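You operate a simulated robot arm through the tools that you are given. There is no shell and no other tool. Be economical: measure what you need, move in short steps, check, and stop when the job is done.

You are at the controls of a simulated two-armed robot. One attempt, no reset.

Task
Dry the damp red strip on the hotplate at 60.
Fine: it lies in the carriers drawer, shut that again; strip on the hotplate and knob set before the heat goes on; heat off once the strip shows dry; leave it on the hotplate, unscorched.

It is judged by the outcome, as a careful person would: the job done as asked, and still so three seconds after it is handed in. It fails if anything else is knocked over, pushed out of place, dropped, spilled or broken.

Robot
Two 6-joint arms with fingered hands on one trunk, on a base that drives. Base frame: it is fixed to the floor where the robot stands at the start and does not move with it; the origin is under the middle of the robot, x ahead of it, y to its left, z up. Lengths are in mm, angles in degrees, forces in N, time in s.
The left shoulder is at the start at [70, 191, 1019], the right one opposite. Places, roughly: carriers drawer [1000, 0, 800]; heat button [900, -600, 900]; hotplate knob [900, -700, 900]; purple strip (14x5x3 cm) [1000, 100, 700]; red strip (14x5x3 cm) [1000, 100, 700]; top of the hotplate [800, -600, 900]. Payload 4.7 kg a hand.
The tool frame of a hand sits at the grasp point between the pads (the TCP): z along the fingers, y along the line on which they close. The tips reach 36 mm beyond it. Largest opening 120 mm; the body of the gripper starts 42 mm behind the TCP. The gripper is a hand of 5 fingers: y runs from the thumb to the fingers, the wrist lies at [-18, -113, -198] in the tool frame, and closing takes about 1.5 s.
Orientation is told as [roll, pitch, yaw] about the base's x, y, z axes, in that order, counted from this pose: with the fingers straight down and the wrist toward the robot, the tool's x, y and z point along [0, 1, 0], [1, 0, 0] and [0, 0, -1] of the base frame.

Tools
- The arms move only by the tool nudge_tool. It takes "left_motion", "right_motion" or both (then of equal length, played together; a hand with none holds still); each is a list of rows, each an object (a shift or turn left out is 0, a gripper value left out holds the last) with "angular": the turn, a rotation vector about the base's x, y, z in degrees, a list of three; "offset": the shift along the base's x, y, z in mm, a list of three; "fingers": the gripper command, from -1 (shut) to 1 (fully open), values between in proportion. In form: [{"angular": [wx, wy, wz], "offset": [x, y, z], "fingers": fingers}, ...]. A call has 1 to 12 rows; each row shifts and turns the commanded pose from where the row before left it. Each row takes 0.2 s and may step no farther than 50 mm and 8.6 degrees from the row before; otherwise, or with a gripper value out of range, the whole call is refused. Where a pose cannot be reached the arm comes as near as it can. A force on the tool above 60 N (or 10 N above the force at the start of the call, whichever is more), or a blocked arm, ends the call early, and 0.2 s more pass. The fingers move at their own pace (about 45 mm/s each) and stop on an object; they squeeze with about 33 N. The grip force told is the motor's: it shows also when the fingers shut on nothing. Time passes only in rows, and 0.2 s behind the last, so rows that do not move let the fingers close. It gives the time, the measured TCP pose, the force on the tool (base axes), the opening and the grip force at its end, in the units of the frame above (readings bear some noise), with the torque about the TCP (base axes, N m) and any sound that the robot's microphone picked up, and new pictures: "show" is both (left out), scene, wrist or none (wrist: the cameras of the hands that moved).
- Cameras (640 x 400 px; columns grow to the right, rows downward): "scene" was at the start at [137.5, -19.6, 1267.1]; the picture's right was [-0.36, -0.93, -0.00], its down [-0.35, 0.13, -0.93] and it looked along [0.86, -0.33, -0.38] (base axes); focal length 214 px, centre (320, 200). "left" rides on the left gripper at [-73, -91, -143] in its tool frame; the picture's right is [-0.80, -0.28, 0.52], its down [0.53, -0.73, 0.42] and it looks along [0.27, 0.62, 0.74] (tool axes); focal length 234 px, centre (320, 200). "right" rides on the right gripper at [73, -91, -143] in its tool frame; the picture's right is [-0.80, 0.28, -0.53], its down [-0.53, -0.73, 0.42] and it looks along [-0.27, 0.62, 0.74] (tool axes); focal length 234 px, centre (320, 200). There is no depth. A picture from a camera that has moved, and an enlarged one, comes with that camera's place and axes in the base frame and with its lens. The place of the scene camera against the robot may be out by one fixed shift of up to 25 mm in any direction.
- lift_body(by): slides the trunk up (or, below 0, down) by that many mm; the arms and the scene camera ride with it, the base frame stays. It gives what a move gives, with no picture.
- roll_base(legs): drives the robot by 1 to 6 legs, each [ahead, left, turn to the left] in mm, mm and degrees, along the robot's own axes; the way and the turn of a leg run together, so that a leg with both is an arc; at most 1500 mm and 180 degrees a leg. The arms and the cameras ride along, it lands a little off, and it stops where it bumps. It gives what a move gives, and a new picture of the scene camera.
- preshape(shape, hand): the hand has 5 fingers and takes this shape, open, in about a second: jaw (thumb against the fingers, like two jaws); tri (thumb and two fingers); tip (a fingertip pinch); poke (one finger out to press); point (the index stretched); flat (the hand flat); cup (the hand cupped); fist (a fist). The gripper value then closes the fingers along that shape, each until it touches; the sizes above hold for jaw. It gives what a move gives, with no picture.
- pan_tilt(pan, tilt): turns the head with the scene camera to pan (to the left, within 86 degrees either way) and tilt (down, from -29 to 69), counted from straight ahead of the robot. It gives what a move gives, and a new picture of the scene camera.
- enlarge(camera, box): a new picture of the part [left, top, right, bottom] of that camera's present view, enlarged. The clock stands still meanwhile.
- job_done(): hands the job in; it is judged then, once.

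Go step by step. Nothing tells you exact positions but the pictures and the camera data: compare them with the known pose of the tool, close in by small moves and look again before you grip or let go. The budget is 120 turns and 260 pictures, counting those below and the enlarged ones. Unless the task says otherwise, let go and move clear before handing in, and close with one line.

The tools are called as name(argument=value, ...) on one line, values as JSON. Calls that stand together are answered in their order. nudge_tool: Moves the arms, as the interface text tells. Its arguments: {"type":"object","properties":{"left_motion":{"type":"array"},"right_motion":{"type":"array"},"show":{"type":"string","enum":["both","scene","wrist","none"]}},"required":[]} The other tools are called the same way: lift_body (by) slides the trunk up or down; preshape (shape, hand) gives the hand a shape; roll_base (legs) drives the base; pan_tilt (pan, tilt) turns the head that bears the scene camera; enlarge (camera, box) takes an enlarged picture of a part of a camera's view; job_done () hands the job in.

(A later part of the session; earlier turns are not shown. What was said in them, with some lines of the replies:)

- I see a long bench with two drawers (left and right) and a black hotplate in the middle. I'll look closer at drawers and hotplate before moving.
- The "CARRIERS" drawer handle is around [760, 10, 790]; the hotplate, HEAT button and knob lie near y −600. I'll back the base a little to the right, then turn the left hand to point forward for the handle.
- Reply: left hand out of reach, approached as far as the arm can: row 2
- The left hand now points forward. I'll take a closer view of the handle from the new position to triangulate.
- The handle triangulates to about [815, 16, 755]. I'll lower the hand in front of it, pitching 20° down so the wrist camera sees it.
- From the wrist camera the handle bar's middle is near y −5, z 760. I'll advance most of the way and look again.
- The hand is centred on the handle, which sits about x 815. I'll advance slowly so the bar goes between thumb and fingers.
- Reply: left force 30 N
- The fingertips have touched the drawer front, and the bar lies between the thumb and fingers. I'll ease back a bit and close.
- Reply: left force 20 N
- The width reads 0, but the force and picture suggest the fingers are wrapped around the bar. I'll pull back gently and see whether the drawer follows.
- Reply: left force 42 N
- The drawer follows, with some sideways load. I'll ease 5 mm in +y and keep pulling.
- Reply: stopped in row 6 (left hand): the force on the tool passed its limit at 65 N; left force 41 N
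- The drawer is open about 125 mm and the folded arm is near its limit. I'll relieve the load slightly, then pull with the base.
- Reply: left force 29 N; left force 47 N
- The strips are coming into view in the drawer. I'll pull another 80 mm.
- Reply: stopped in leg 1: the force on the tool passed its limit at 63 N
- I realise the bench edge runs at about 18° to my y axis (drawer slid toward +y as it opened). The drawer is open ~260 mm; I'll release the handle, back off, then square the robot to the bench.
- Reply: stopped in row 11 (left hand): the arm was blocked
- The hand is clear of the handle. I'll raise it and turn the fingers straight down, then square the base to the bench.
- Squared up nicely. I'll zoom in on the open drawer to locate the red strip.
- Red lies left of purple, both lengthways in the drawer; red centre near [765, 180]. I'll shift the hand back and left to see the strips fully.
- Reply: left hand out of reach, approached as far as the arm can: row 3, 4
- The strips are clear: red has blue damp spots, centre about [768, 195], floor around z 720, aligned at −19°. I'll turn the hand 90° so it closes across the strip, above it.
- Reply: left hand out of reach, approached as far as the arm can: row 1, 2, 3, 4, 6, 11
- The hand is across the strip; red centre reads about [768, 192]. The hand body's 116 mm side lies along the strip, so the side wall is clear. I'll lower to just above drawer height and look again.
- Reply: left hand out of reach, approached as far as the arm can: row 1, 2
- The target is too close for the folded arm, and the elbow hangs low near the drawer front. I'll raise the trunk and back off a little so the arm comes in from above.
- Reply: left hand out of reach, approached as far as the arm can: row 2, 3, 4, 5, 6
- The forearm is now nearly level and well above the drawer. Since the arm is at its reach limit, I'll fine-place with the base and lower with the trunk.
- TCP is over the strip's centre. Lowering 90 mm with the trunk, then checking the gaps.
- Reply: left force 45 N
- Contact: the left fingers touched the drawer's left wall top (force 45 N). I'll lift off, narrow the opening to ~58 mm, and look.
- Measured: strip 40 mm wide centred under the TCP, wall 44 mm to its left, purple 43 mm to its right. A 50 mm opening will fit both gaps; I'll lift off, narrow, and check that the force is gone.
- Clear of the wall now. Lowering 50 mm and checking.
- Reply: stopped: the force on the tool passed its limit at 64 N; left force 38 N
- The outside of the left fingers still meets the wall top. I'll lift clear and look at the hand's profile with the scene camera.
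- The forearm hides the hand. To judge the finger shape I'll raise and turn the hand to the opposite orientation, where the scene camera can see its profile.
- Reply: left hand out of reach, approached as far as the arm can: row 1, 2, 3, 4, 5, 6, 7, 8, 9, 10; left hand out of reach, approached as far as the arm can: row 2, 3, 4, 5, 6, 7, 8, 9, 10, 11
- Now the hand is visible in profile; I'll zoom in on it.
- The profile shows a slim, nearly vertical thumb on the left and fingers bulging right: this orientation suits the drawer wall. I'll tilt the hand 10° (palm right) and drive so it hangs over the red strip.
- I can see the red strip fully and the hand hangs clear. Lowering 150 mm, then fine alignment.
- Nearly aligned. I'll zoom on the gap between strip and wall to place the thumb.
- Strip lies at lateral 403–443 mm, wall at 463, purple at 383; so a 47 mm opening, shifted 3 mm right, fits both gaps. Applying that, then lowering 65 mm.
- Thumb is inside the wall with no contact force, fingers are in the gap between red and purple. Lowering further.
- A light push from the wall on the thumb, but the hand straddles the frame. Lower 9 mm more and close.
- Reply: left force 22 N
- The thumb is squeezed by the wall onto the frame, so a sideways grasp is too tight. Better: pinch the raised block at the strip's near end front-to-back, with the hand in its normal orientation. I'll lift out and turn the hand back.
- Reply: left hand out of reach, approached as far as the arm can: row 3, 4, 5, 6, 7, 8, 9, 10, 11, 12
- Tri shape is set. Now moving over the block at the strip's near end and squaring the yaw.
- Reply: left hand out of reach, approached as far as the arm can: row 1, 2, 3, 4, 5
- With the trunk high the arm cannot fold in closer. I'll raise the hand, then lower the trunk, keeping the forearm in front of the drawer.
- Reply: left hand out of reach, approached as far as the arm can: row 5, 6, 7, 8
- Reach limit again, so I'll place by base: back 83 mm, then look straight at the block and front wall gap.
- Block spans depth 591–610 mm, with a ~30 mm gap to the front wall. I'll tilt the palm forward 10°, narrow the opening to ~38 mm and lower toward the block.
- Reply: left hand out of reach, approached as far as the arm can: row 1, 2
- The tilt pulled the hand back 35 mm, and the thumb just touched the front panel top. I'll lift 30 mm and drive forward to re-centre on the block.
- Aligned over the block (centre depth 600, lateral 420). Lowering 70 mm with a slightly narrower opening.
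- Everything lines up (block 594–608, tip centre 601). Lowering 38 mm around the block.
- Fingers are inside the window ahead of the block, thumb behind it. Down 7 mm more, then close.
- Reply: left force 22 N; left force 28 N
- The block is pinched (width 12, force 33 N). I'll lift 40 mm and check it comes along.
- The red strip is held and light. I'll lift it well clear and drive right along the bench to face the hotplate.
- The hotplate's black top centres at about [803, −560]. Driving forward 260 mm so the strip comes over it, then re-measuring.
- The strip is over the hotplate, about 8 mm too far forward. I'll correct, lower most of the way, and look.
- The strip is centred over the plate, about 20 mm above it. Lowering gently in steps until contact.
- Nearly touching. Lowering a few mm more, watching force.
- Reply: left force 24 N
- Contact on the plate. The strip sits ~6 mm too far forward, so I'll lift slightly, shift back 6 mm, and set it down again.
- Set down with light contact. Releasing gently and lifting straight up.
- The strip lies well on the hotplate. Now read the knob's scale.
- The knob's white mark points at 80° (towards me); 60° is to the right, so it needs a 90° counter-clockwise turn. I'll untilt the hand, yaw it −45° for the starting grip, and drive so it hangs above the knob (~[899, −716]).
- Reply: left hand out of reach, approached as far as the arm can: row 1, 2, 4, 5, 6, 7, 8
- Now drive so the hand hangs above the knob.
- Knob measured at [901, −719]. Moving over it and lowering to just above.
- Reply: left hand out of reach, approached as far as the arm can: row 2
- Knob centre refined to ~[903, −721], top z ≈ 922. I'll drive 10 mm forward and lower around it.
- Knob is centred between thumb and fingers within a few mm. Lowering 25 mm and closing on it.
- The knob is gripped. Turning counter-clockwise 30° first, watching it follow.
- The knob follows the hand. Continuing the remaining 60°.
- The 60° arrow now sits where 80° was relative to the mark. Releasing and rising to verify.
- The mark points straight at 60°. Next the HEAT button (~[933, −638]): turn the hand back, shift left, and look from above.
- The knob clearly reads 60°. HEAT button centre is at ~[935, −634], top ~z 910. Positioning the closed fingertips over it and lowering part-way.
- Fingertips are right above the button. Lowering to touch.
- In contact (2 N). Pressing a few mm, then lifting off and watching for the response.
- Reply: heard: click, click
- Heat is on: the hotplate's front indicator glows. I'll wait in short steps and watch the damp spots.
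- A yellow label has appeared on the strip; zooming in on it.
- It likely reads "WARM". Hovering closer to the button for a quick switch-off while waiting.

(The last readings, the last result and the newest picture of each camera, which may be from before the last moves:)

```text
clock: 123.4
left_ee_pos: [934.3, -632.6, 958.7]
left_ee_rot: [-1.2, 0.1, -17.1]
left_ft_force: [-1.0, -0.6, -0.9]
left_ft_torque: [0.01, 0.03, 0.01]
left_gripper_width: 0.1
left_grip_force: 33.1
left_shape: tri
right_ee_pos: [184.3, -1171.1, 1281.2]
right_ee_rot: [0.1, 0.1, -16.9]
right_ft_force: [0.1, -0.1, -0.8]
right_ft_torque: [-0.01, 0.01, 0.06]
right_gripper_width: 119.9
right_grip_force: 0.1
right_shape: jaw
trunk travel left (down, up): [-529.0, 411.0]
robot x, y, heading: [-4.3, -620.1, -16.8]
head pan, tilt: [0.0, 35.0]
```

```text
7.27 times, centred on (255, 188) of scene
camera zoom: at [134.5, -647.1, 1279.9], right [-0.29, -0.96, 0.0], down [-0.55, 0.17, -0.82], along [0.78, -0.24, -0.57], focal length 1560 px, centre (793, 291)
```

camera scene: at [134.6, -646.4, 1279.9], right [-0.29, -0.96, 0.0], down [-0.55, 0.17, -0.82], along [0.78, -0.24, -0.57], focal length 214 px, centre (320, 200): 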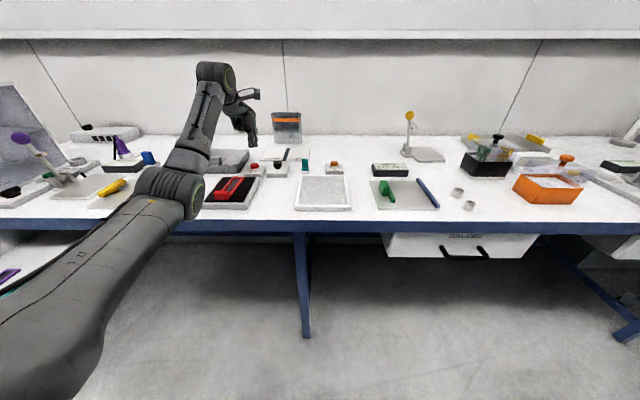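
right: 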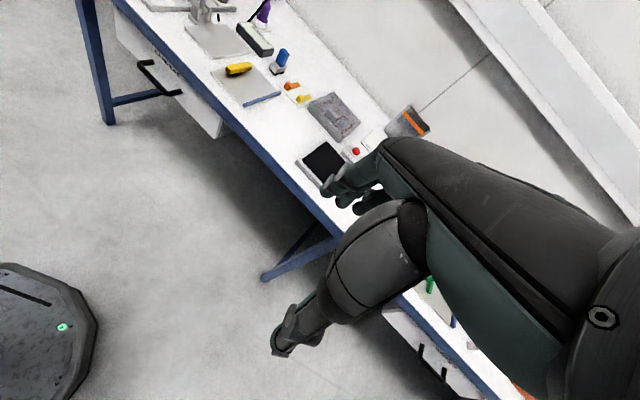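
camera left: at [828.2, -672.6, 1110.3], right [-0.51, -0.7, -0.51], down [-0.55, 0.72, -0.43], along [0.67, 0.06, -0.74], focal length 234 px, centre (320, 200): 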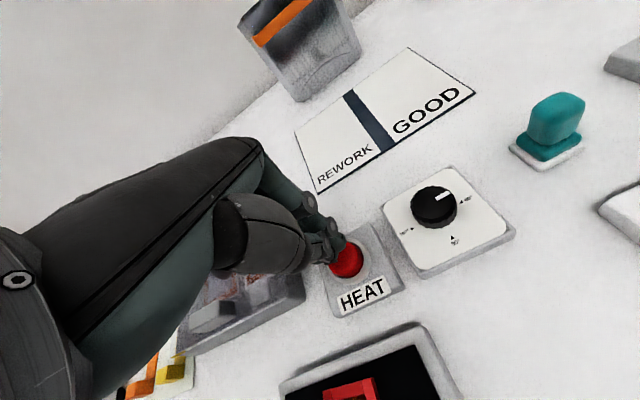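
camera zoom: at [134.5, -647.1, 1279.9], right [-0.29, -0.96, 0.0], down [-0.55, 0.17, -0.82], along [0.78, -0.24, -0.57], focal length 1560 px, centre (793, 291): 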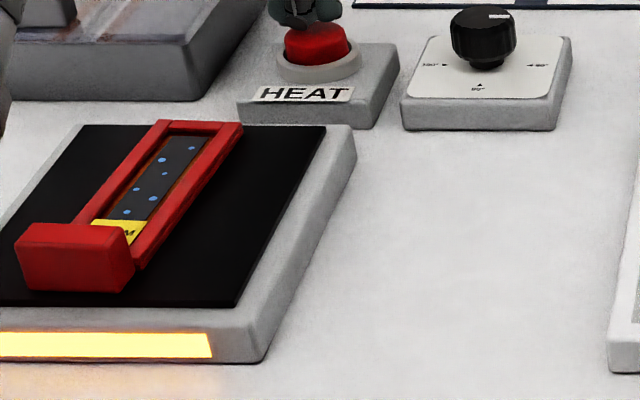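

Still damp and warm; waiting on.

nudge_tool(left_motion=[{}, {}, {}, {}, {}, {}, {}, {}], show="none")

enlarge(camera="scene", box=[225, 160, 285, 215])

```text
clock: 125.2
left_ee_pos: [934.5, -632.7, 957.2]
left_ee_rot: [-1.3, -0.1, -17.1]
left_ft_force: [-1.2, 0.0, 0.9]
left_ft_torque: [-0.02, 0.03, 0.0]
left_gripper_width: 0.1
left_grip_force: 33.1
left_shape: tri
right_ee_pos: [184.2, -1170.7, 1280.6]
right_ee_rot: [0.0, 0.0, -16.8]
right_ft_force: [-0.8, -0.6, 0.3]
right_ft_torque: [0.03, 0.02, -0.02]
right_gripper_width: 119.9
right_grip_force: 0.0
right_shape: jaw
trunk travel left (down, up): [-529.0, 411.0]
robot x, y, heading: [0.7, -623.3, -16.8]
head pan, tilt: [0.0, 35.0]
```

```text
7.27 times, centred on (255, 188) of scene
camera zoom: at [134.5, -647.1, 1279.9], right [-0.29, -0.96, 0.0], down [-0.55, 0.17, -0.82], along [0.78, -0.24, -0.57], focal length 1560 px, centre (793, 291)
```

zoom: 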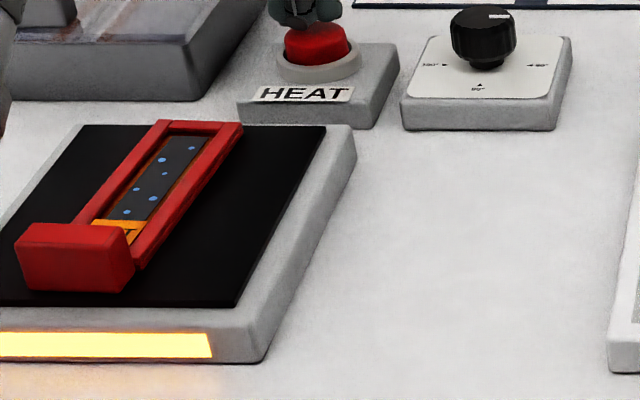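

Label turned orange, spots still there. Shorter waits now.

nudge_tool(left_motion=[{}, {}, {}, {}], show="none")

enlarge(camera="scene", box=[225, 165, 265, 200])

```text
clock: 126.2
left_ee_pos: [935.3, -633.7, 957.9]
left_ee_rot: [-1.2, 0.1, -17.2]
left_ft_force: [-0.3, -0.3, -0.7]
left_ft_torque: [-0.03, 0.02, -0.02]
left_gripper_width: 0.0
left_grip_force: 32.8
left_shape: tri
right_ee_pos: [183.8, -1170.5, 1281.0]
right_ee_rot: [0.1, 0.0, -16.8]
right_ft_force: [-0.5, 0.3, 0.4]
right_ft_torque: [-0.01, 0.04, 0.01]
right_gripper_width: 119.5
right_grip_force: 0.0
right_shape: jaw
trunk travel left (down, up): [-529.0, 411.0]
robot x, y, heading: [-1.2, -617.2, -16.7]
head pan, tilt: [0.0, 35.0]
```

```text
11.43 times, centred on (245, 182) of scene
camera zoom: at [134.5, -647.1, 1279.9], right [-0.29, -0.96, 0.0], down [-0.55, 0.17, -0.82], along [0.78, -0.24, -0.57], focal length 2451 px, centre (1177, 400)
```

zoom: 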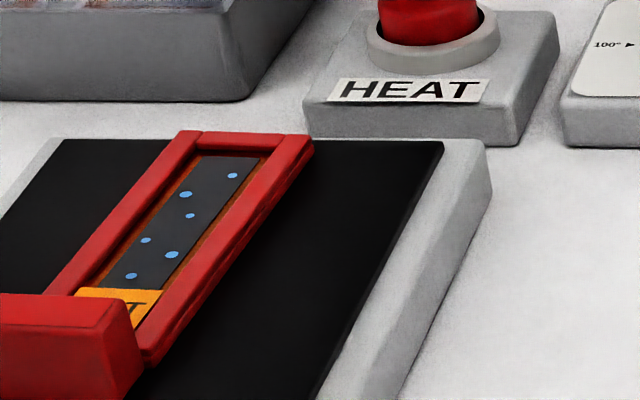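

It reads "HOT"; still damp. Waiting.

nudge_tool(left_motion=[{}, {}, {}, {}, {}], show="none")

enlarge(camera="scene", box=[225, 165, 265, 200])

```text
clock: 127.4
left_ee_pos: [934.3, -633.0, 957.5]
left_ee_rot: [-1.3, 0.0, -17.2]
left_ft_force: [-0.1, -0.3, -0.3]
left_ft_torque: [-0.02, -0.04, 0.03]
left_gripper_width: 0.0
left_grip_force: 33.6
left_shape: tri
right_ee_pos: [183.0, -1170.4, 1280.9]
right_ee_rot: [0.0, 0.0, -16.8]
right_ft_force: [0.0, 0.0, -0.8]
right_ft_torque: [-0.02, -0.01, 0.04]
right_gripper_width: 119.6
right_grip_force: 0.1
right_shape: jaw
trunk travel left (down, up): [-529.0, 411.0]
robot x, y, heading: [1.3, -620.0, -16.8]
head pan, tilt: [0.0, 35.0]
```

```text
11.43 times, centred on (245, 182) of scene
camera zoom: at [134.5, -647.1, 1279.9], right [-0.29, -0.96, 0.0], down [-0.55, 0.17, -0.82], along [0.78, -0.24, -0.57], focal length 2451 px, centre (1177, 400)
```

zoom: 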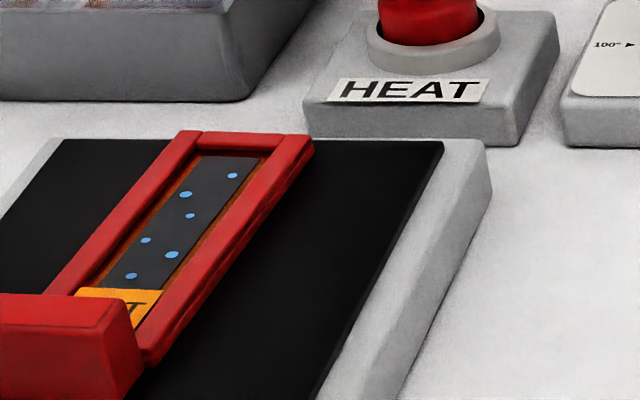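

Unchanged; continue waiting.

nudge_tool(left_motion=[{}, {}, {}, {}, {}], show="none")

enlarge(camera="scene", box=[225, 165, 265, 200])

```text
clock: 128.6
left_ee_pos: [934.3, -633.6, 957.4]
left_ee_rot: [-1.1, -0.1, -17.1]
left_ft_force: [0.5, 0.7, -0.3]
left_ft_torque: [0.05, 0.0, -0.04]
left_gripper_width: 0.0
left_grip_force: 33.3
left_shape: tri
right_ee_pos: [183.9, -1170.7, 1280.3]
right_ee_rot: [0.0, -0.1, -16.8]
right_ft_force: [0.7, 0.9, -0.3]
right_ft_torque: [0.02, 0.04, -0.01]
right_gripper_width: 119.8
right_grip_force: 0.1
right_shape: jaw
trunk travel left (down, up): [-529.0, 411.0]
robot x, y, heading: [1.5, -619.0, -16.9]
head pan, tilt: [0.0, 35.0]
```

```text
11.43 times, centred on (245, 182) of scene
camera zoom: at [134.5, -647.1, 1279.9], right [-0.29, -0.96, 0.0], down [-0.55, 0.17, -0.82], along [0.78, -0.24, -0.57], focal length 2451 px, centre (1177, 400)
```

zoom: 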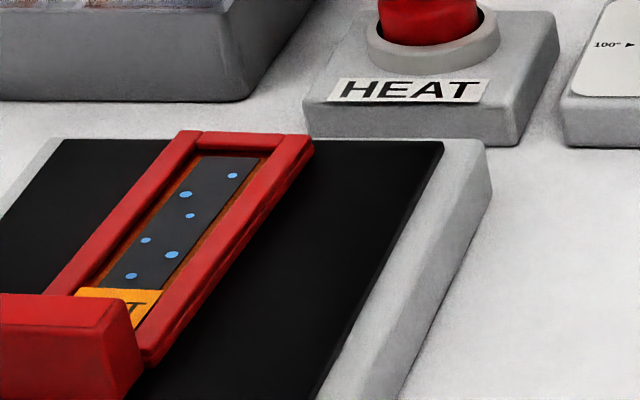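

No change yet; waiting slightly longer steps.

nudge_tool(left_motion=[{}, {}, {}, {}, {}, {}, {}], show="none")

enlarge(camera="scene", box=[225, 165, 265, 200])

```text
clock: 130.2
left_ee_pos: [935.1, -633.3, 957.6]
left_ee_rot: [-1.2, -0.1, -17.2]
left_ft_force: [0.5, 0.5, -0.1]
left_ft_torque: [-0.02, 0.01, -0.01]
left_gripper_width: 0.0
left_grip_force: 32.8
left_shape: tri
right_ee_pos: [183.7, -1171.0, 1281.0]
right_ee_rot: [-0.1, 0.0, -16.6]
right_ft_force: [0.1, -0.1, 0.7]
right_ft_torque: [0.0, 0.0, 0.02]
right_gripper_width: 119.8
right_grip_force: 0.0
right_shape: jaw
trunk travel left (down, up): [-529.0, 411.0]
robot x, y, heading: [3.6, -620.5, -16.7]
head pan, tilt: [0.0, 35.0]
```

```text
11.43 times, centred on (245, 182) of scene
camera zoom: at [134.5, -647.1, 1279.9], right [-0.29, -0.96, 0.0], down [-0.55, 0.17, -0.82], along [0.78, -0.24, -0.57], focal length 2451 px, centre (1177, 400)
```

zoom: 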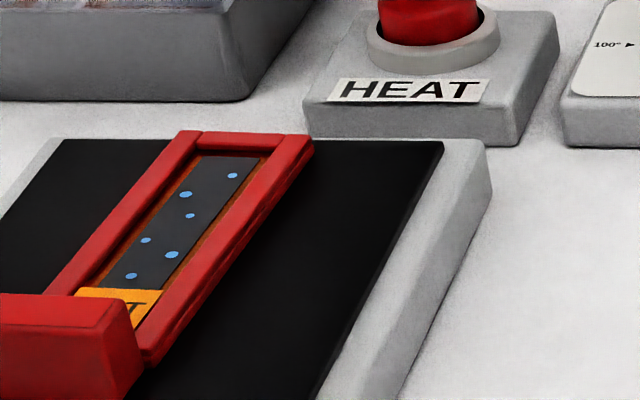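

Still "HOT" with damp spots; waiting.

nudge_tool(left_motion=[{}, {}, {}, {}, {}, {}, {}], show="none")

enlarge(camera="scene", box=[225, 165, 265, 200])

```text
clock: 131.8
left_ee_pos: [935.5, -632.6, 956.5]
left_ee_rot: [-1.2, 0.0, -17.0]
left_ft_force: [-0.4, -0.3, 0.0]
left_ft_torque: [0.0, 0.01, -0.01]
left_gripper_width: 0.0
left_grip_force: 33.0
left_shape: tri
right_ee_pos: [183.8, -1170.2, 1280.1]
right_ee_rot: [0.1, 0.0, -16.8]
right_ft_force: [-0.6, 0.2, -0.2]
right_ft_torque: [-0.01, 0.01, 0.01]
right_gripper_width: 119.9
right_grip_force: 0.1
right_shape: jaw
trunk travel left (down, up): [-529.0, 411.0]
robot x, y, heading: [-0.9, -621.6, -16.7]
head pan, tilt: [0.0, 35.0]
```

```text
11.43 times, centred on (245, 182) of scene
camera zoom: at [134.5, -647.1, 1279.9], right [-0.29, -0.96, 0.0], down [-0.55, 0.17, -0.82], along [0.78, -0.24, -0.57], focal length 2451 px, centre (1177, 400)
```

zoom: 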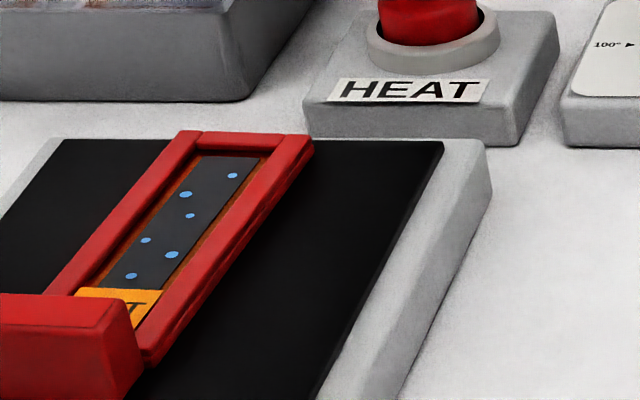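

Waiting further.

nudge_tool(left_motion=[{}, {}, {}, {}, {}, {}, {}, {}], show="none")

enlarge(camera="scene", box=[225, 165, 265, 200])

```text
clock: 133.6
left_ee_pos: [934.9, -632.8, 957.0]
left_ee_rot: [-1.2, 0.0, -17.1]
left_ft_force: [-0.3, 0.2, 0.2]
left_ft_torque: [-0.01, -0.02, 0.0]
left_gripper_width: 0.0
left_grip_force: 32.3
left_shape: tri
right_ee_pos: [183.9, -1172.2, 1279.8]
right_ee_rot: [0.1, 0.0, -16.9]
right_ft_force: [-0.8, 0.2, 0.2]
right_ft_torque: [0.0, 0.0, -0.02]
right_gripper_width: 119.9
right_grip_force: 0.0
right_shape: jaw
trunk travel left (down, up): [-529.0, 411.0]
robot x, y, heading: [3.2, -620.6, -16.9]
head pan, tilt: [0.0, 35.0]
```

```text
11.43 times, centred on (245, 182) of scene
camera zoom: at [134.5, -647.1, 1279.9], right [-0.29, -0.96, 0.0], down [-0.55, 0.17, -0.82], along [0.78, -0.24, -0.57], focal length 2451 px, centre (1177, 400)
```

zoom: 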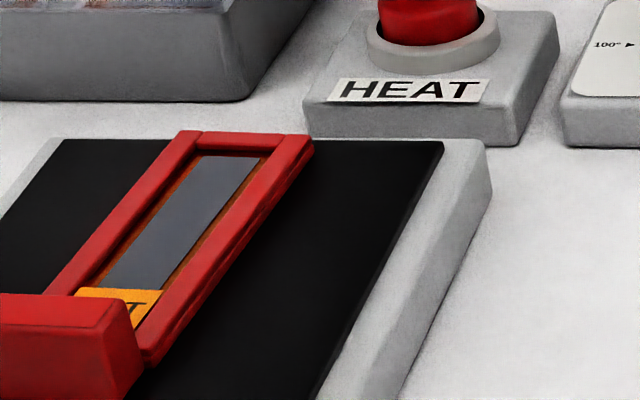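

The spots are gone: dry. Pressing HEAT now to switch it off.

nudge_tool(left_motion=[{"offset": [0, 0, -6]}, {"offset": [0, 0, -4]}, {"offset": [0, 0, -3]}, {"offset": [0, 0, 10]}, {"offset": [0, 0, 15]}], show="none")

enlarge(camera="scene", box=[205, 130, 305, 220])

```text
clock: 134.8
left_ee_pos: [934.1, -631.8, 967.1]
left_ee_rot: [-1.3, 0.0, -17.2]
left_ft_force: [0.9, 0.1, 0.2]
left_ft_torque: [-0.03, -0.04, 0.05]
left_gripper_width: 0.1
left_grip_force: 32.9
left_shape: tri
right_ee_pos: [183.1, -1170.7, 1280.4]
right_ee_rot: [0.1, 0.0, -16.9]
right_ft_force: [0.0, 0.0, 0.1]
right_ft_torque: [0.0, 0.01, 0.0]
right_gripper_width: 119.7
right_grip_force: 0.0
right_shape: jaw
trunk travel left (down, up): [-529.0, 411.0]
robot x, y, heading: [1.2, -622.9, -16.3]
head pan, tilt: [0.0, 35.0]
heard: click, click
```

```text
4.44 times, centred on (255, 175) of scene
camera zoom: at [133.7, -647.1, 1279.8], right [-0.29, -0.96, 0.0], down [-0.55, 0.17, -0.82], along [0.78, -0.24, -0.57], focal length 953 px, centre (609, 311)
```

zoom: 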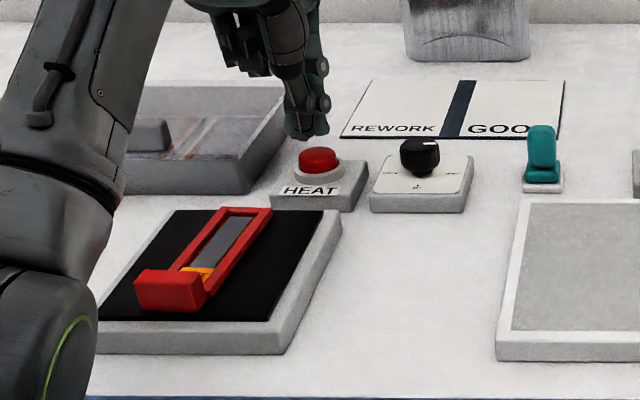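

Heat is off (indicator dark), strip dry with "HOT" fading. Now to shut the drawer: raise the hand, back away from the bench, and turn the hand to point forward.

nudge_tool(left_motion=[{"offset": [0, 0, 30]}, {"offset": [0, 0, 35]}, {"offset": [0, 0, 35]}, {"offset": [0, 0, 35]}], show="none")

roll_base(legs=[[-450, 0, 0]])

nudge_tool(left_motion=[{"angular": [-2.36, -7.83, 0], "offset": [-6, 2, 0]}, {"angular": [-2.36, -7.83, 0], "offset": [-6, 2, 0]}, {"angular": [-2.36, -7.83, 0], "offset": [-6, 2, 0]}, {"angular": [-2.36, -7.83, 0], "offset": [-6, 2, 0]}, {"angular": [-2.36, -7.83, 0], "offset": [-6, 2, 0]}, {"angular": [-2.36, -7.83, 0], "offset": [0, 0, 0]}, {"angular": [-2.36, -7.83, 0], "offset": [0, 0, 0]}, {"angular": [-2.36, -7.83, 0], "offset": [0, 0, 0]}, {"angular": [-2.36, -7.83, 0], "offset": [0, 0, 0]}, {"angular": [-2.36, -7.83, 0], "offset": [0, 0, 0]}, {"angular": [-2.36, -7.83, 0]}], show="scene")

```text
clock: 135.8
left_ee_pos: [931.5, -631.2, 1105.8]
left_ee_rot: [-1.2, 0.0, -17.1]
left_ft_force: [-0.1, -0.7, 0.6]
left_ft_torque: [-0.03, 0.0, 0.03]
left_gripper_width: 0.1
left_grip_force: 33.4
left_shape: tri
right_ee_pos: [182.5, -1171.6, 1279.0]
right_ee_rot: [0.1, -0.1, -16.9]
right_ft_force: [-0.4, 0.1, -0.8]
right_ft_torque: [0.05, -0.03, -0.02]
right_gripper_width: 119.7
right_grip_force: 0.0
right_shape: jaw
trunk travel left (down, up): [-529.0, 411.0]
robot x, y, heading: [3.4, -618.5, -17.1]
head pan, tilt: [0.0, 35.0]
```

```text
clock: 138.5
left_ee_pos: [496.9, -502.5, 1103.9]
left_ee_rot: [-1.2, -0.1, -17.5]
left_ft_force: [0.5, 0.1, 0.2]
left_ft_torque: [-0.02, 0.0, 0.03]
left_gripper_width: 0.0
left_grip_force: 33.2
left_shape: tri
right_ee_pos: [-256.5, -1037.4, 1278.8]
right_ee_rot: [0.1, 0.0, -17.2]
right_ft_force: [0.8, 0.4, -0.5]
right_ft_torque: [0.04, 0.0, 0.03]
right_gripper_width: 119.7
right_grip_force: 0.1
right_shape: jaw
trunk travel left (down, up): [-529.0, 411.0]
robot x, y, heading: [-437.9, -484.8, -17.2]
head pan, tilt: [0.0, 35.0]
camera scene: at [-302.2, -514.2, 1279.9], right [-0.3, -0.96, 0.0], down [-0.55, 0.17, -0.82], along [0.78, -0.24, -0.57], focal length 214 px, centre (320, 200)
```

scene: 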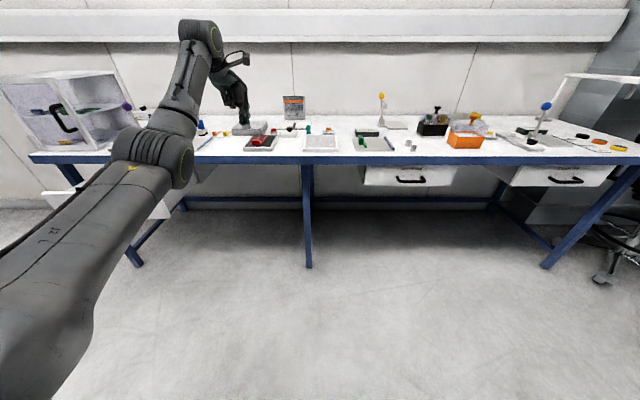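

```text
clock: 140.9
left_ee_pos: [465.9, -492.8, 1101.6]
left_ee_rot: [81.5, -89.4, -99.8]
left_ft_force: [-0.6, 0.5, 0.1]
left_ft_torque: [0.04, -0.01, -0.03]
left_gripper_width: 0.0
left_grip_force: 33.3
left_shape: tri
right_ee_pos: [-255.7, -1037.7, 1280.6]
right_ee_rot: [0.2, 0.0, -17.2]
right_ft_force: [-0.2, -0.2, 0.4]
right_ft_torque: [0.01, 0.0, 0.01]
right_gripper_width: 119.5
right_grip_force: 0.0
right_shape: jaw
trunk travel left (down, up): [-529.0, 411.0]
robot x, y, heading: [-432.5, -484.9, -17.0]
head pan, tilt: [0.0, 35.0]
camera scene: at [-301.5, -514.5, 1279.8], right [-0.3, -0.96, 0.0], down [-0.55, 0.17, -0.82], along [0.78, -0.24, -0.57], focal length 214 px, centre (320, 200)
```

scene: 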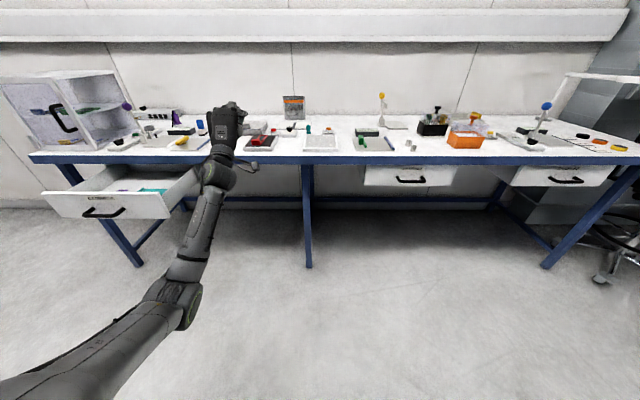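

The hand points forward. Driving back and left to stand in front of the drawer, then lowering to panel height.

roll_base(legs=[[-190, 0, -1], [0, 568, 0]])

nudge_tool(left_motion=[{"offset": [0, 0, -27]}, {"offset": [0, 0, -27]}, {"offset": [0, 0, -27]}, {"offset": [0, 0, -27]}, {"offset": [0, 0, -27]}, {"offset": [0, 0, -27]}, {"offset": [0, 0, -27]}, {"offset": [0, 0, -27]}, {"offset": [0, 0, -27]}, {"offset": [0, 0, -27]}, {"offset": [0, 0, -27]}], show="both")

```text
clock: 145.2
left_ee_pos: [454.0, 92.9, 1103.3]
left_ee_rot: [85.1, -89.2, -103.0]
left_ft_force: [-0.2, -0.6, -0.3]
left_ft_torque: [0.0, 0.0, -0.05]
left_gripper_width: 0.0
left_grip_force: 32.6
left_shape: tri
right_ee_pos: [-265.5, -454.2, 1279.7]
right_ee_rot: [0.1, 0.0, -16.9]
right_ft_force: [0.2, 0.9, 0.0]
right_ft_torque: [-0.01, -0.03, 0.01]
right_gripper_width: 119.7
right_grip_force: 0.2
right_shape: jaw
trunk travel left (down, up): [-529.0, 411.0]
robot x, y, heading: [-448.5, 96.4, -17.2]
head pan, tilt: [0.0, 35.0]
camera scene: at [-314.2, 69.3, 1279.9], right [-0.29, -0.96, 0.0], down [-0.55, 0.17, -0.82], along [0.78, -0.24, -0.57], focal length 214 px, centre (320, 200)
```

scene: 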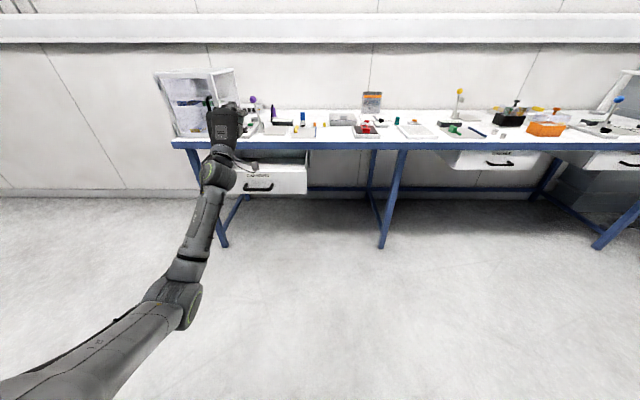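

```text
clock: 147.6
left_ee_pos: [453.7, 95.3, 808.8]
left_ee_rot: [24.6, -89.8, -42.5]
left_ft_force: [-0.1, 0.3, 0.1]
left_ft_torque: [0.0, -0.02, -0.01]
left_gripper_width: 0.3
left_grip_force: 32.5
left_shape: tri
left hand out of reach, approached as far as the arm can: row 11
right_ee_pos: [-266.1, -453.9, 1279.9]
right_ee_rot: [0.0, 0.0, -17.0]
right_ft_force: [-0.2, 0.2, -0.4]
right_ft_torque: [0.04, 0.02, 0.0]
right_gripper_width: 120.0
right_grip_force: 0.1
right_shape: jaw
trunk travel left (down, up): [-529.0, 411.0]
robot x, y, heading: [-452.6, 97.7, -17.4]
head pan, tilt: [0.0, 35.0]
camera scene: at [-313.9, 68.9, 1279.9], right [-0.29, -0.96, 0.0], down [-0.55, 0.17, -0.82], along [0.78, -0.24, -0.57], focal length 214 px, centre (320, 200)
camera left: at [296.2, 70.6, 717.4], right [0.25, -0.93, -0.28], down [0.57, 0.38, -0.73], along [0.78, 0.03, 0.62], focal length 234 px, centre (320, 200)
```

scene: 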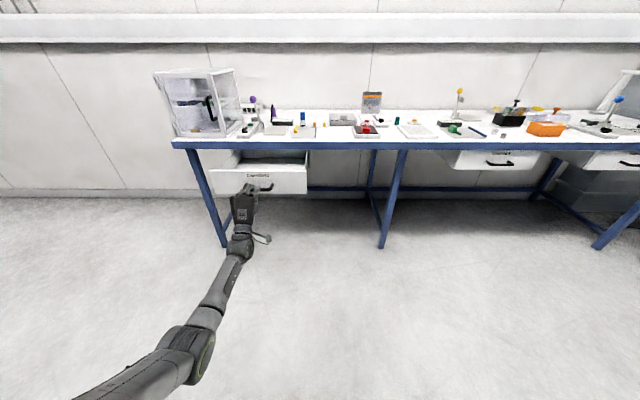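
left: 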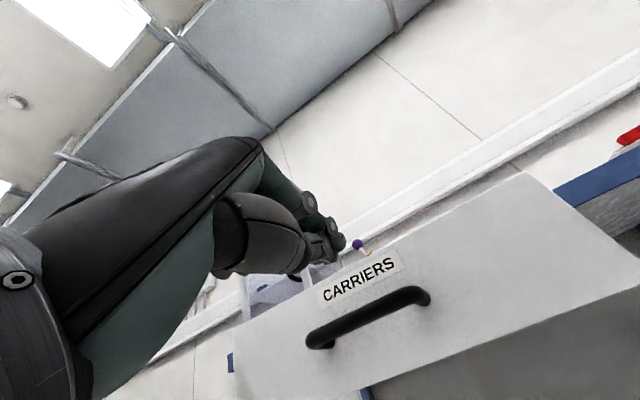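

The hand faces the panel above the handle. Lowering 12 mm and driving forward to near contact, then pushing.

nudge_tool(left_motion=[{"offset": [0, 0, -12]}, {}], show="none")

roll_base(legs=[[85, 12, 0]])

enlarge(camera="scene", box=[190, 120, 330, 220])

enlarge(camera="left", box=[200, 120, 520, 400])

```text
clock: 148.2
left_ee_pos: [455.2, 97.5, 800.7]
left_ee_rot: [29.3, -89.7, -46.6]
left_ft_force: [-0.2, -0.3, 0.2]
left_ft_torque: [-0.01, 0.02, 0.02]
left_gripper_width: 0.0
left_grip_force: 33.0
left_shape: tri
left hand out of reach, approached as far as the arm can: row 1
right_ee_pos: [-267.6, -454.0, 1281.1]
right_ee_rot: [0.2, 0.0, -17.0]
right_ft_force: [-0.5, 0.2, -0.5]
right_ft_torque: [-0.02, 0.0, -0.01]
right_gripper_width: 120.0
right_grip_force: 0.0
right_shape: jaw
trunk travel left (down, up): [-529.0, 411.0]
robot x, y, heading: [-448.4, 96.1, -16.9]
head pan, tilt: [0.0, 35.0]
```

```text
clock: 149.3
left_ee_pos: [539.9, 85.2, 800.4]
left_ee_rot: [20.4, -89.6, -37.8]
left_ft_force: [0.3, -0.4, -0.6]
left_ft_torque: [-0.03, -0.03, -0.02]
left_gripper_width: 0.3
left_grip_force: 33.5
left_shape: tri
right_ee_pos: [-180.8, -467.9, 1279.6]
right_ee_rot: [0.2, -0.1, -17.0]
right_ft_force: [-0.1, -0.4, 0.3]
right_ft_torque: [0.04, 0.03, 0.01]
right_gripper_width: 119.8
right_grip_force: 0.1
right_shape: jaw
trunk travel left (down, up): [-529.0, 411.0]
robot x, y, heading: [-364.0, 82.5, -17.0]
head pan, tilt: [0.0, 35.0]
camera scene: at [-228.8, 55.5, 1279.8], right [-0.29, -0.96, 0.0], down [-0.55, 0.17, -0.82], along [0.78, -0.24, -0.57], focal length 214 px, centre (320, 200)
```

scene: 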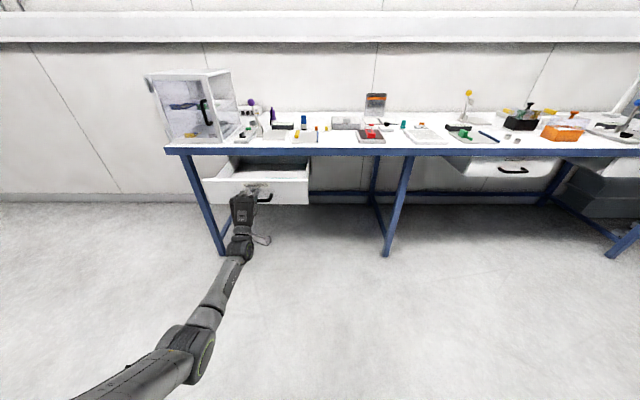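

```text
4.00 times, centred on (260, 170) of scene
camera zoom: at [-228.8, 55.5, 1279.8], right [-0.29, -0.96, 0.0], down [-0.55, 0.17, -0.82], along [0.78, -0.24, -0.57], focal length 858 px, centre (560, 320)
```

zoom: 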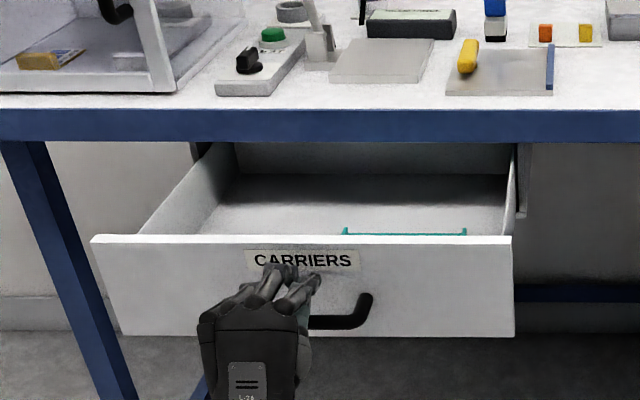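

```text
1.43 times, centred on (360, 260) of left
camera zoom: at [382.9, 59.4, 709.1], right [0.26, -0.92, -0.28], down [0.56, 0.38, -0.73], along [0.79, 0.03, 0.62], focal length 334 px, centre (263, 114)
```

zoom: 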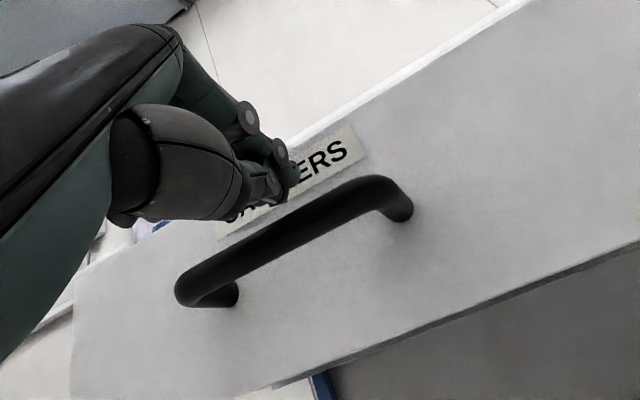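

Fingertips are just in front of the panel by the label. Pushing forward 150 mm first.

roll_base(legs=[[150, 0, 0]])

enlarge(camera="scene", box=[180, 120, 340, 220])

```text
clock: 150.7
left_ee_pos: [685.9, 43.1, 799.4]
left_ee_rot: [23.0, -89.7, -40.2]
left_ft_force: [0.7, -0.2, -1.3]
left_ft_torque: [-0.02, -0.01, 0.02]
left_gripper_width: 0.3
left_grip_force: 32.5
left_shape: tri
right_ee_pos: [-34.1, -511.8, 1280.5]
right_ee_rot: [0.1, 0.0, -16.7]
right_ft_force: [0.1, -0.5, -1.0]
right_ft_torque: [0.0, 0.03, 0.02]
right_gripper_width: 119.5
right_grip_force: 0.1
right_shape: jaw
trunk travel left (down, up): [-529.0, 411.0]
robot x, y, heading: [-216.3, 37.9, -16.9]
head pan, tilt: [0.0, 35.0]
camera scene: at [-83.3, 11.5, 1279.8], right [-0.29, -0.96, 0.0], down [-0.55, 0.17, -0.82], along [0.78, -0.24, -0.57], focal length 214 px, centre (320, 200)
```

scene: 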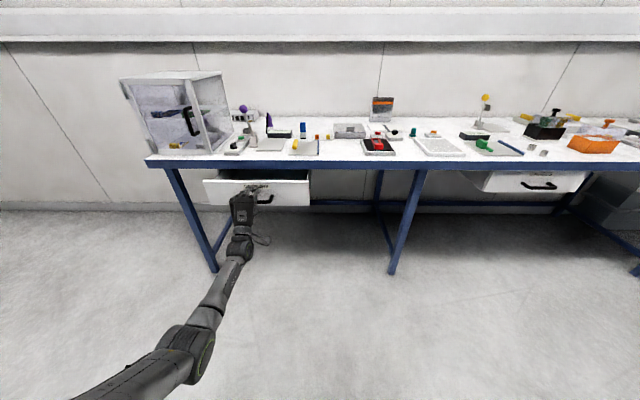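

```text
4.00 times, centred on (260, 170) of scene
camera zoom: at [-83.3, 11.5, 1279.8], right [-0.29, -0.96, 0.0], down [-0.55, 0.17, -0.82], along [0.78, -0.24, -0.57], focal length 858 px, centre (560, 320)
```

zoom: 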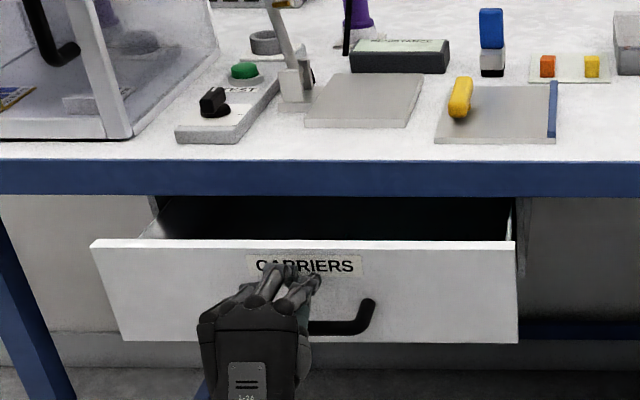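

The drawer slides in smoothly; about 115 mm remain. Pushing 110, then gently the rest.

roll_base(legs=[[108, 0, 0]])

enlarge(camera="scene", box=[180, 120, 340, 220])

```text
clock: 151.9
left_ee_pos: [793.4, 13.7, 799.6]
left_ee_rot: [23.7, -89.6, -40.7]
left_ft_force: [-0.2, -0.3, 0.7]
left_ft_torque: [-0.01, -0.04, -0.02]
left_gripper_width: 0.2
left_grip_force: 33.0
left_shape: tri
right_ee_pos: [74.3, -543.5, 1278.9]
right_ee_rot: [0.1, 0.0, -16.7]
right_ft_force: [0.1, -0.5, -0.3]
right_ft_torque: [0.02, 0.03, 0.03]
right_gripper_width: 119.7
right_grip_force: 0.0
right_shape: jaw
trunk travel left (down, up): [-529.0, 411.0]
robot x, y, heading: [-108.2, 4.2, -16.5]
head pan, tilt: [0.0, 35.0]
camera scene: at [24.4, -20.6, 1279.8], right [-0.29, -0.96, 0.0], down [-0.55, 0.17, -0.82], along [0.78, -0.24, -0.57], focal length 214 px, centre (320, 200)
```

scene: 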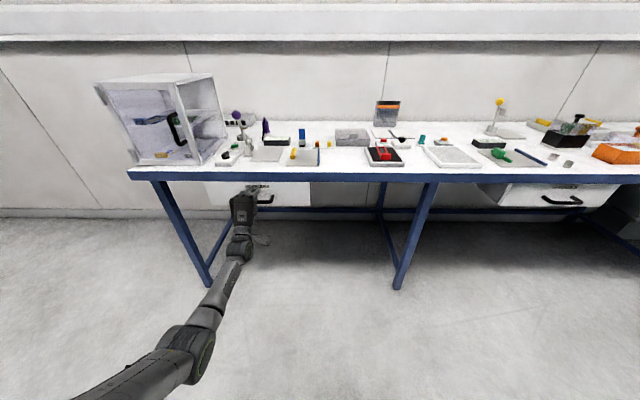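

```text
4.00 times, centred on (260, 170) of scene
camera zoom: at [24.4, -20.6, 1279.8], right [-0.29, -0.96, 0.0], down [-0.55, 0.17, -0.82], along [0.78, -0.24, -0.57], focal length 858 px, centre (560, 320)
```

zoom: 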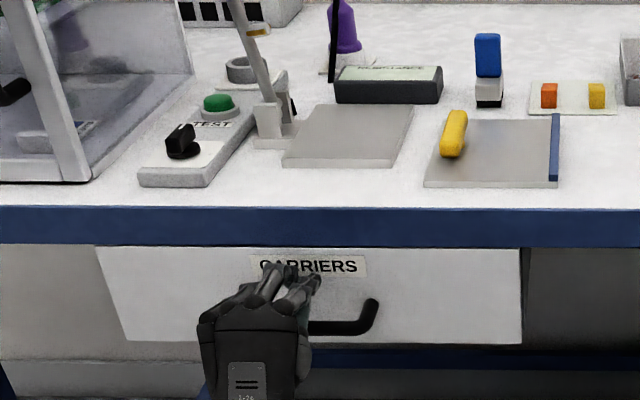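

Nearly shut. A final slow push until it stops.

roll_base(legs=[[12, 0, 0]])

roll_base(legs=[[10, 0, 0]])

enlarge(camera="scene", box=[180, 120, 340, 220])

```text
clock: 152.7
left_ee_pos: [804.7, 9.8, 800.8]
left_ee_rot: [32.6, -89.8, -49.6]
left_ft_force: [0.1, 0.1, -0.7]
left_ft_torque: [-0.05, 0.0, 0.0]
left_gripper_width: 0.0
left_grip_force: 33.3
left_shape: tri
right_ee_pos: [84.8, -546.1, 1281.6]
right_ee_rot: [0.1, -0.1, -16.8]
right_ft_force: [0.3, -0.5, -0.7]
right_ft_torque: [0.01, 0.04, 0.05]
right_gripper_width: 119.6
right_grip_force: 0.1
right_shape: jaw
trunk travel left (down, up): [-529.0, 411.0]
robot x, y, heading: [-95.9, 0.6, -16.4]
head pan, tilt: [0.0, 35.0]
camera scene: at [34.2, -23.5, 1280.0], right [-0.29, -0.96, 0.0], down [-0.55, 0.16, -0.82], along [0.78, -0.24, -0.57], focal length 214 px, centre (320, 200)
```

scene: 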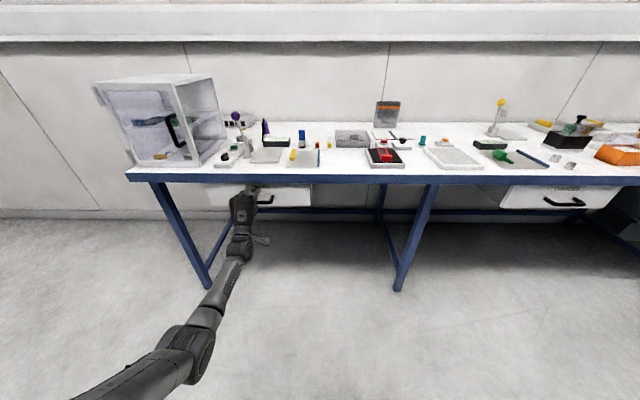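

```text
clock: 153.4
left_ee_pos: [810.3, 7.8, 802.6]
left_ee_rot: [59.1, -89.8, -76.1]
left_ft_force: [-30.8, 6.6, -3.1]
left_ft_torque: [-0.01, 0.01, -0.28]
left_gripper_width: 0.1
left_grip_force: 32.8
left_shape: tri
right_ee_pos: [90.7, -549.8, 1281.3]
right_ee_rot: [0.1, -0.2, -16.7]
right_ft_force: [-0.1, 0.4, 0.3]
right_ft_torque: [-0.03, -0.01, 0.03]
right_gripper_width: 119.8
right_grip_force: 0.0
right_shape: jaw
trunk travel left (down, up): [-529.0, 411.0]
robot x, y, heading: [-91.8, -2.8, -16.8]
head pan, tilt: [0.0, 35.0]
camera scene: at [40.5, -25.7, 1280.3], right [-0.29, -0.96, 0.0], down [-0.55, 0.16, -0.82], along [0.79, -0.24, -0.57], focal length 214 px, centre (320, 200)
```

scene: 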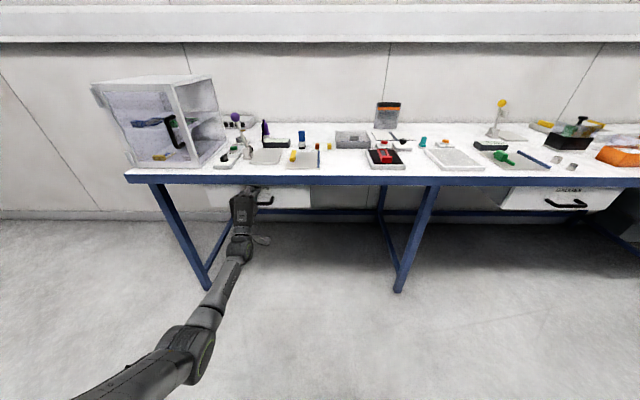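

```text
4.00 times, centred on (260, 170) of scene
camera zoom: at [40.5, -25.7, 1280.3], right [-0.29, -0.96, 0.0], down [-0.55, 0.16, -0.82], along [0.79, -0.24, -0.57], focal length 858 px, centre (560, 320)
```

zoom: 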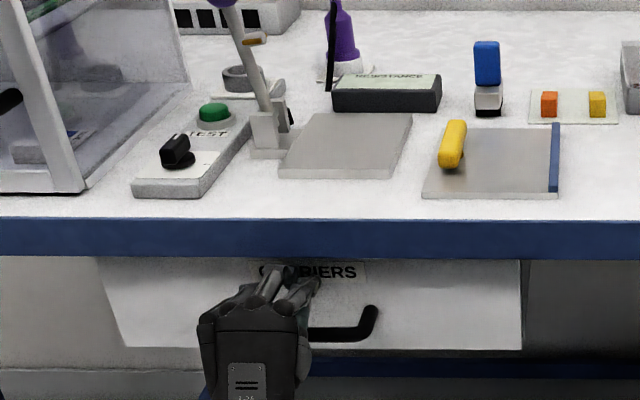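

The drawer has hit its stop (31 N): shut. Backing away and checking everything.

roll_base(legs=[[-200, 0, 0]])

enlarge(camera="scene", box=[180, 100, 340, 220])

enlarge(camera="scene", box=[320, 90, 440, 180])

```text
clock: 155.0
left_ee_pos: [621.0, 67.0, 801.0]
left_ee_rot: [31.4, -89.8, -48.2]
left_ft_force: [-0.4, 0.3, -0.1]
left_ft_torque: [0.02, 0.04, 0.01]
left_gripper_width: 0.0
left_grip_force: 33.3
left_shape: tri
right_ee_pos: [-96.6, -493.2, 1281.6]
right_ee_rot: [0.1, -0.2, -16.5]
right_ft_force: [0.4, -0.8, -0.6]
right_ft_torque: [-0.02, -0.06, -0.01]
right_gripper_width: 119.9
right_grip_force: 0.2
right_shape: jaw
trunk travel left (down, up): [-529.0, 411.0]
robot x, y, heading: [-274.2, 52.9, -16.7]
head pan, tilt: [0.0, 35.0]
camera scene: at [-146.9, 30.9, 1280.0], right [-0.29, -0.96, 0.0], down [-0.55, 0.16, -0.82], along [0.79, -0.23, -0.57], focal length 214 px, centre (320, 200)
```

scene: 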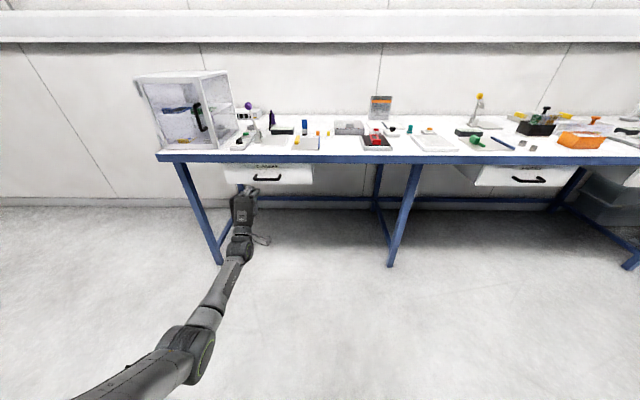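

```text
3.33 times, centred on (260, 160) of scene
camera zoom: at [-146.9, 30.9, 1280.0], right [-0.29, -0.96, 0.0], down [-0.55, 0.16, -0.82], along [0.79, -0.23, -0.57], focal length 715 px, centre (520, 333)
```

zoom: 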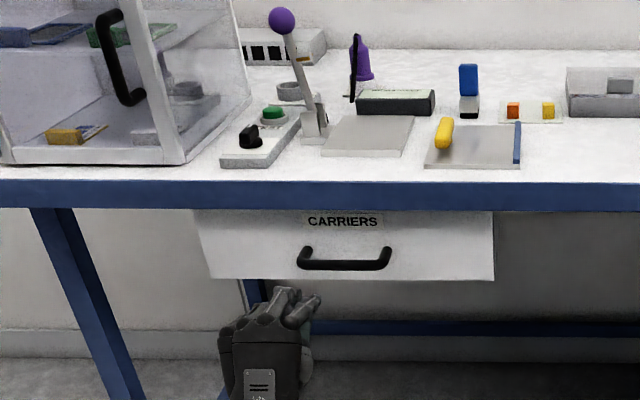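

```text
4.44 times, centred on (380, 135) of scene
camera zoom: at [-146.9, 30.9, 1280.0], right [-0.29, -0.96, 0.0], down [-0.55, 0.16, -0.82], along [0.79, -0.23, -0.57], focal length 953 px, centre (53, 489)
```

zoom: 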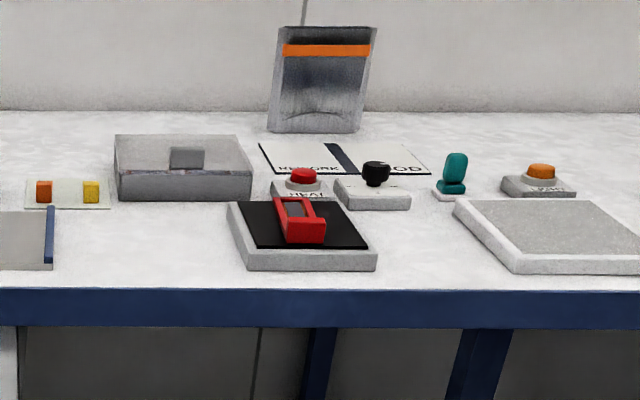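

The drawer is fully shut, the heat is off, and the dry red strip lies on the hotplate with nothing else disturbed. Handing in.

job_done()

```text
The job is handed in.
```

The red strip is dry and unscorched and still on the hotplate. I set the knob to 60 before the heat went on, turned the heat off once it was dry, and shut the carriers drawer.
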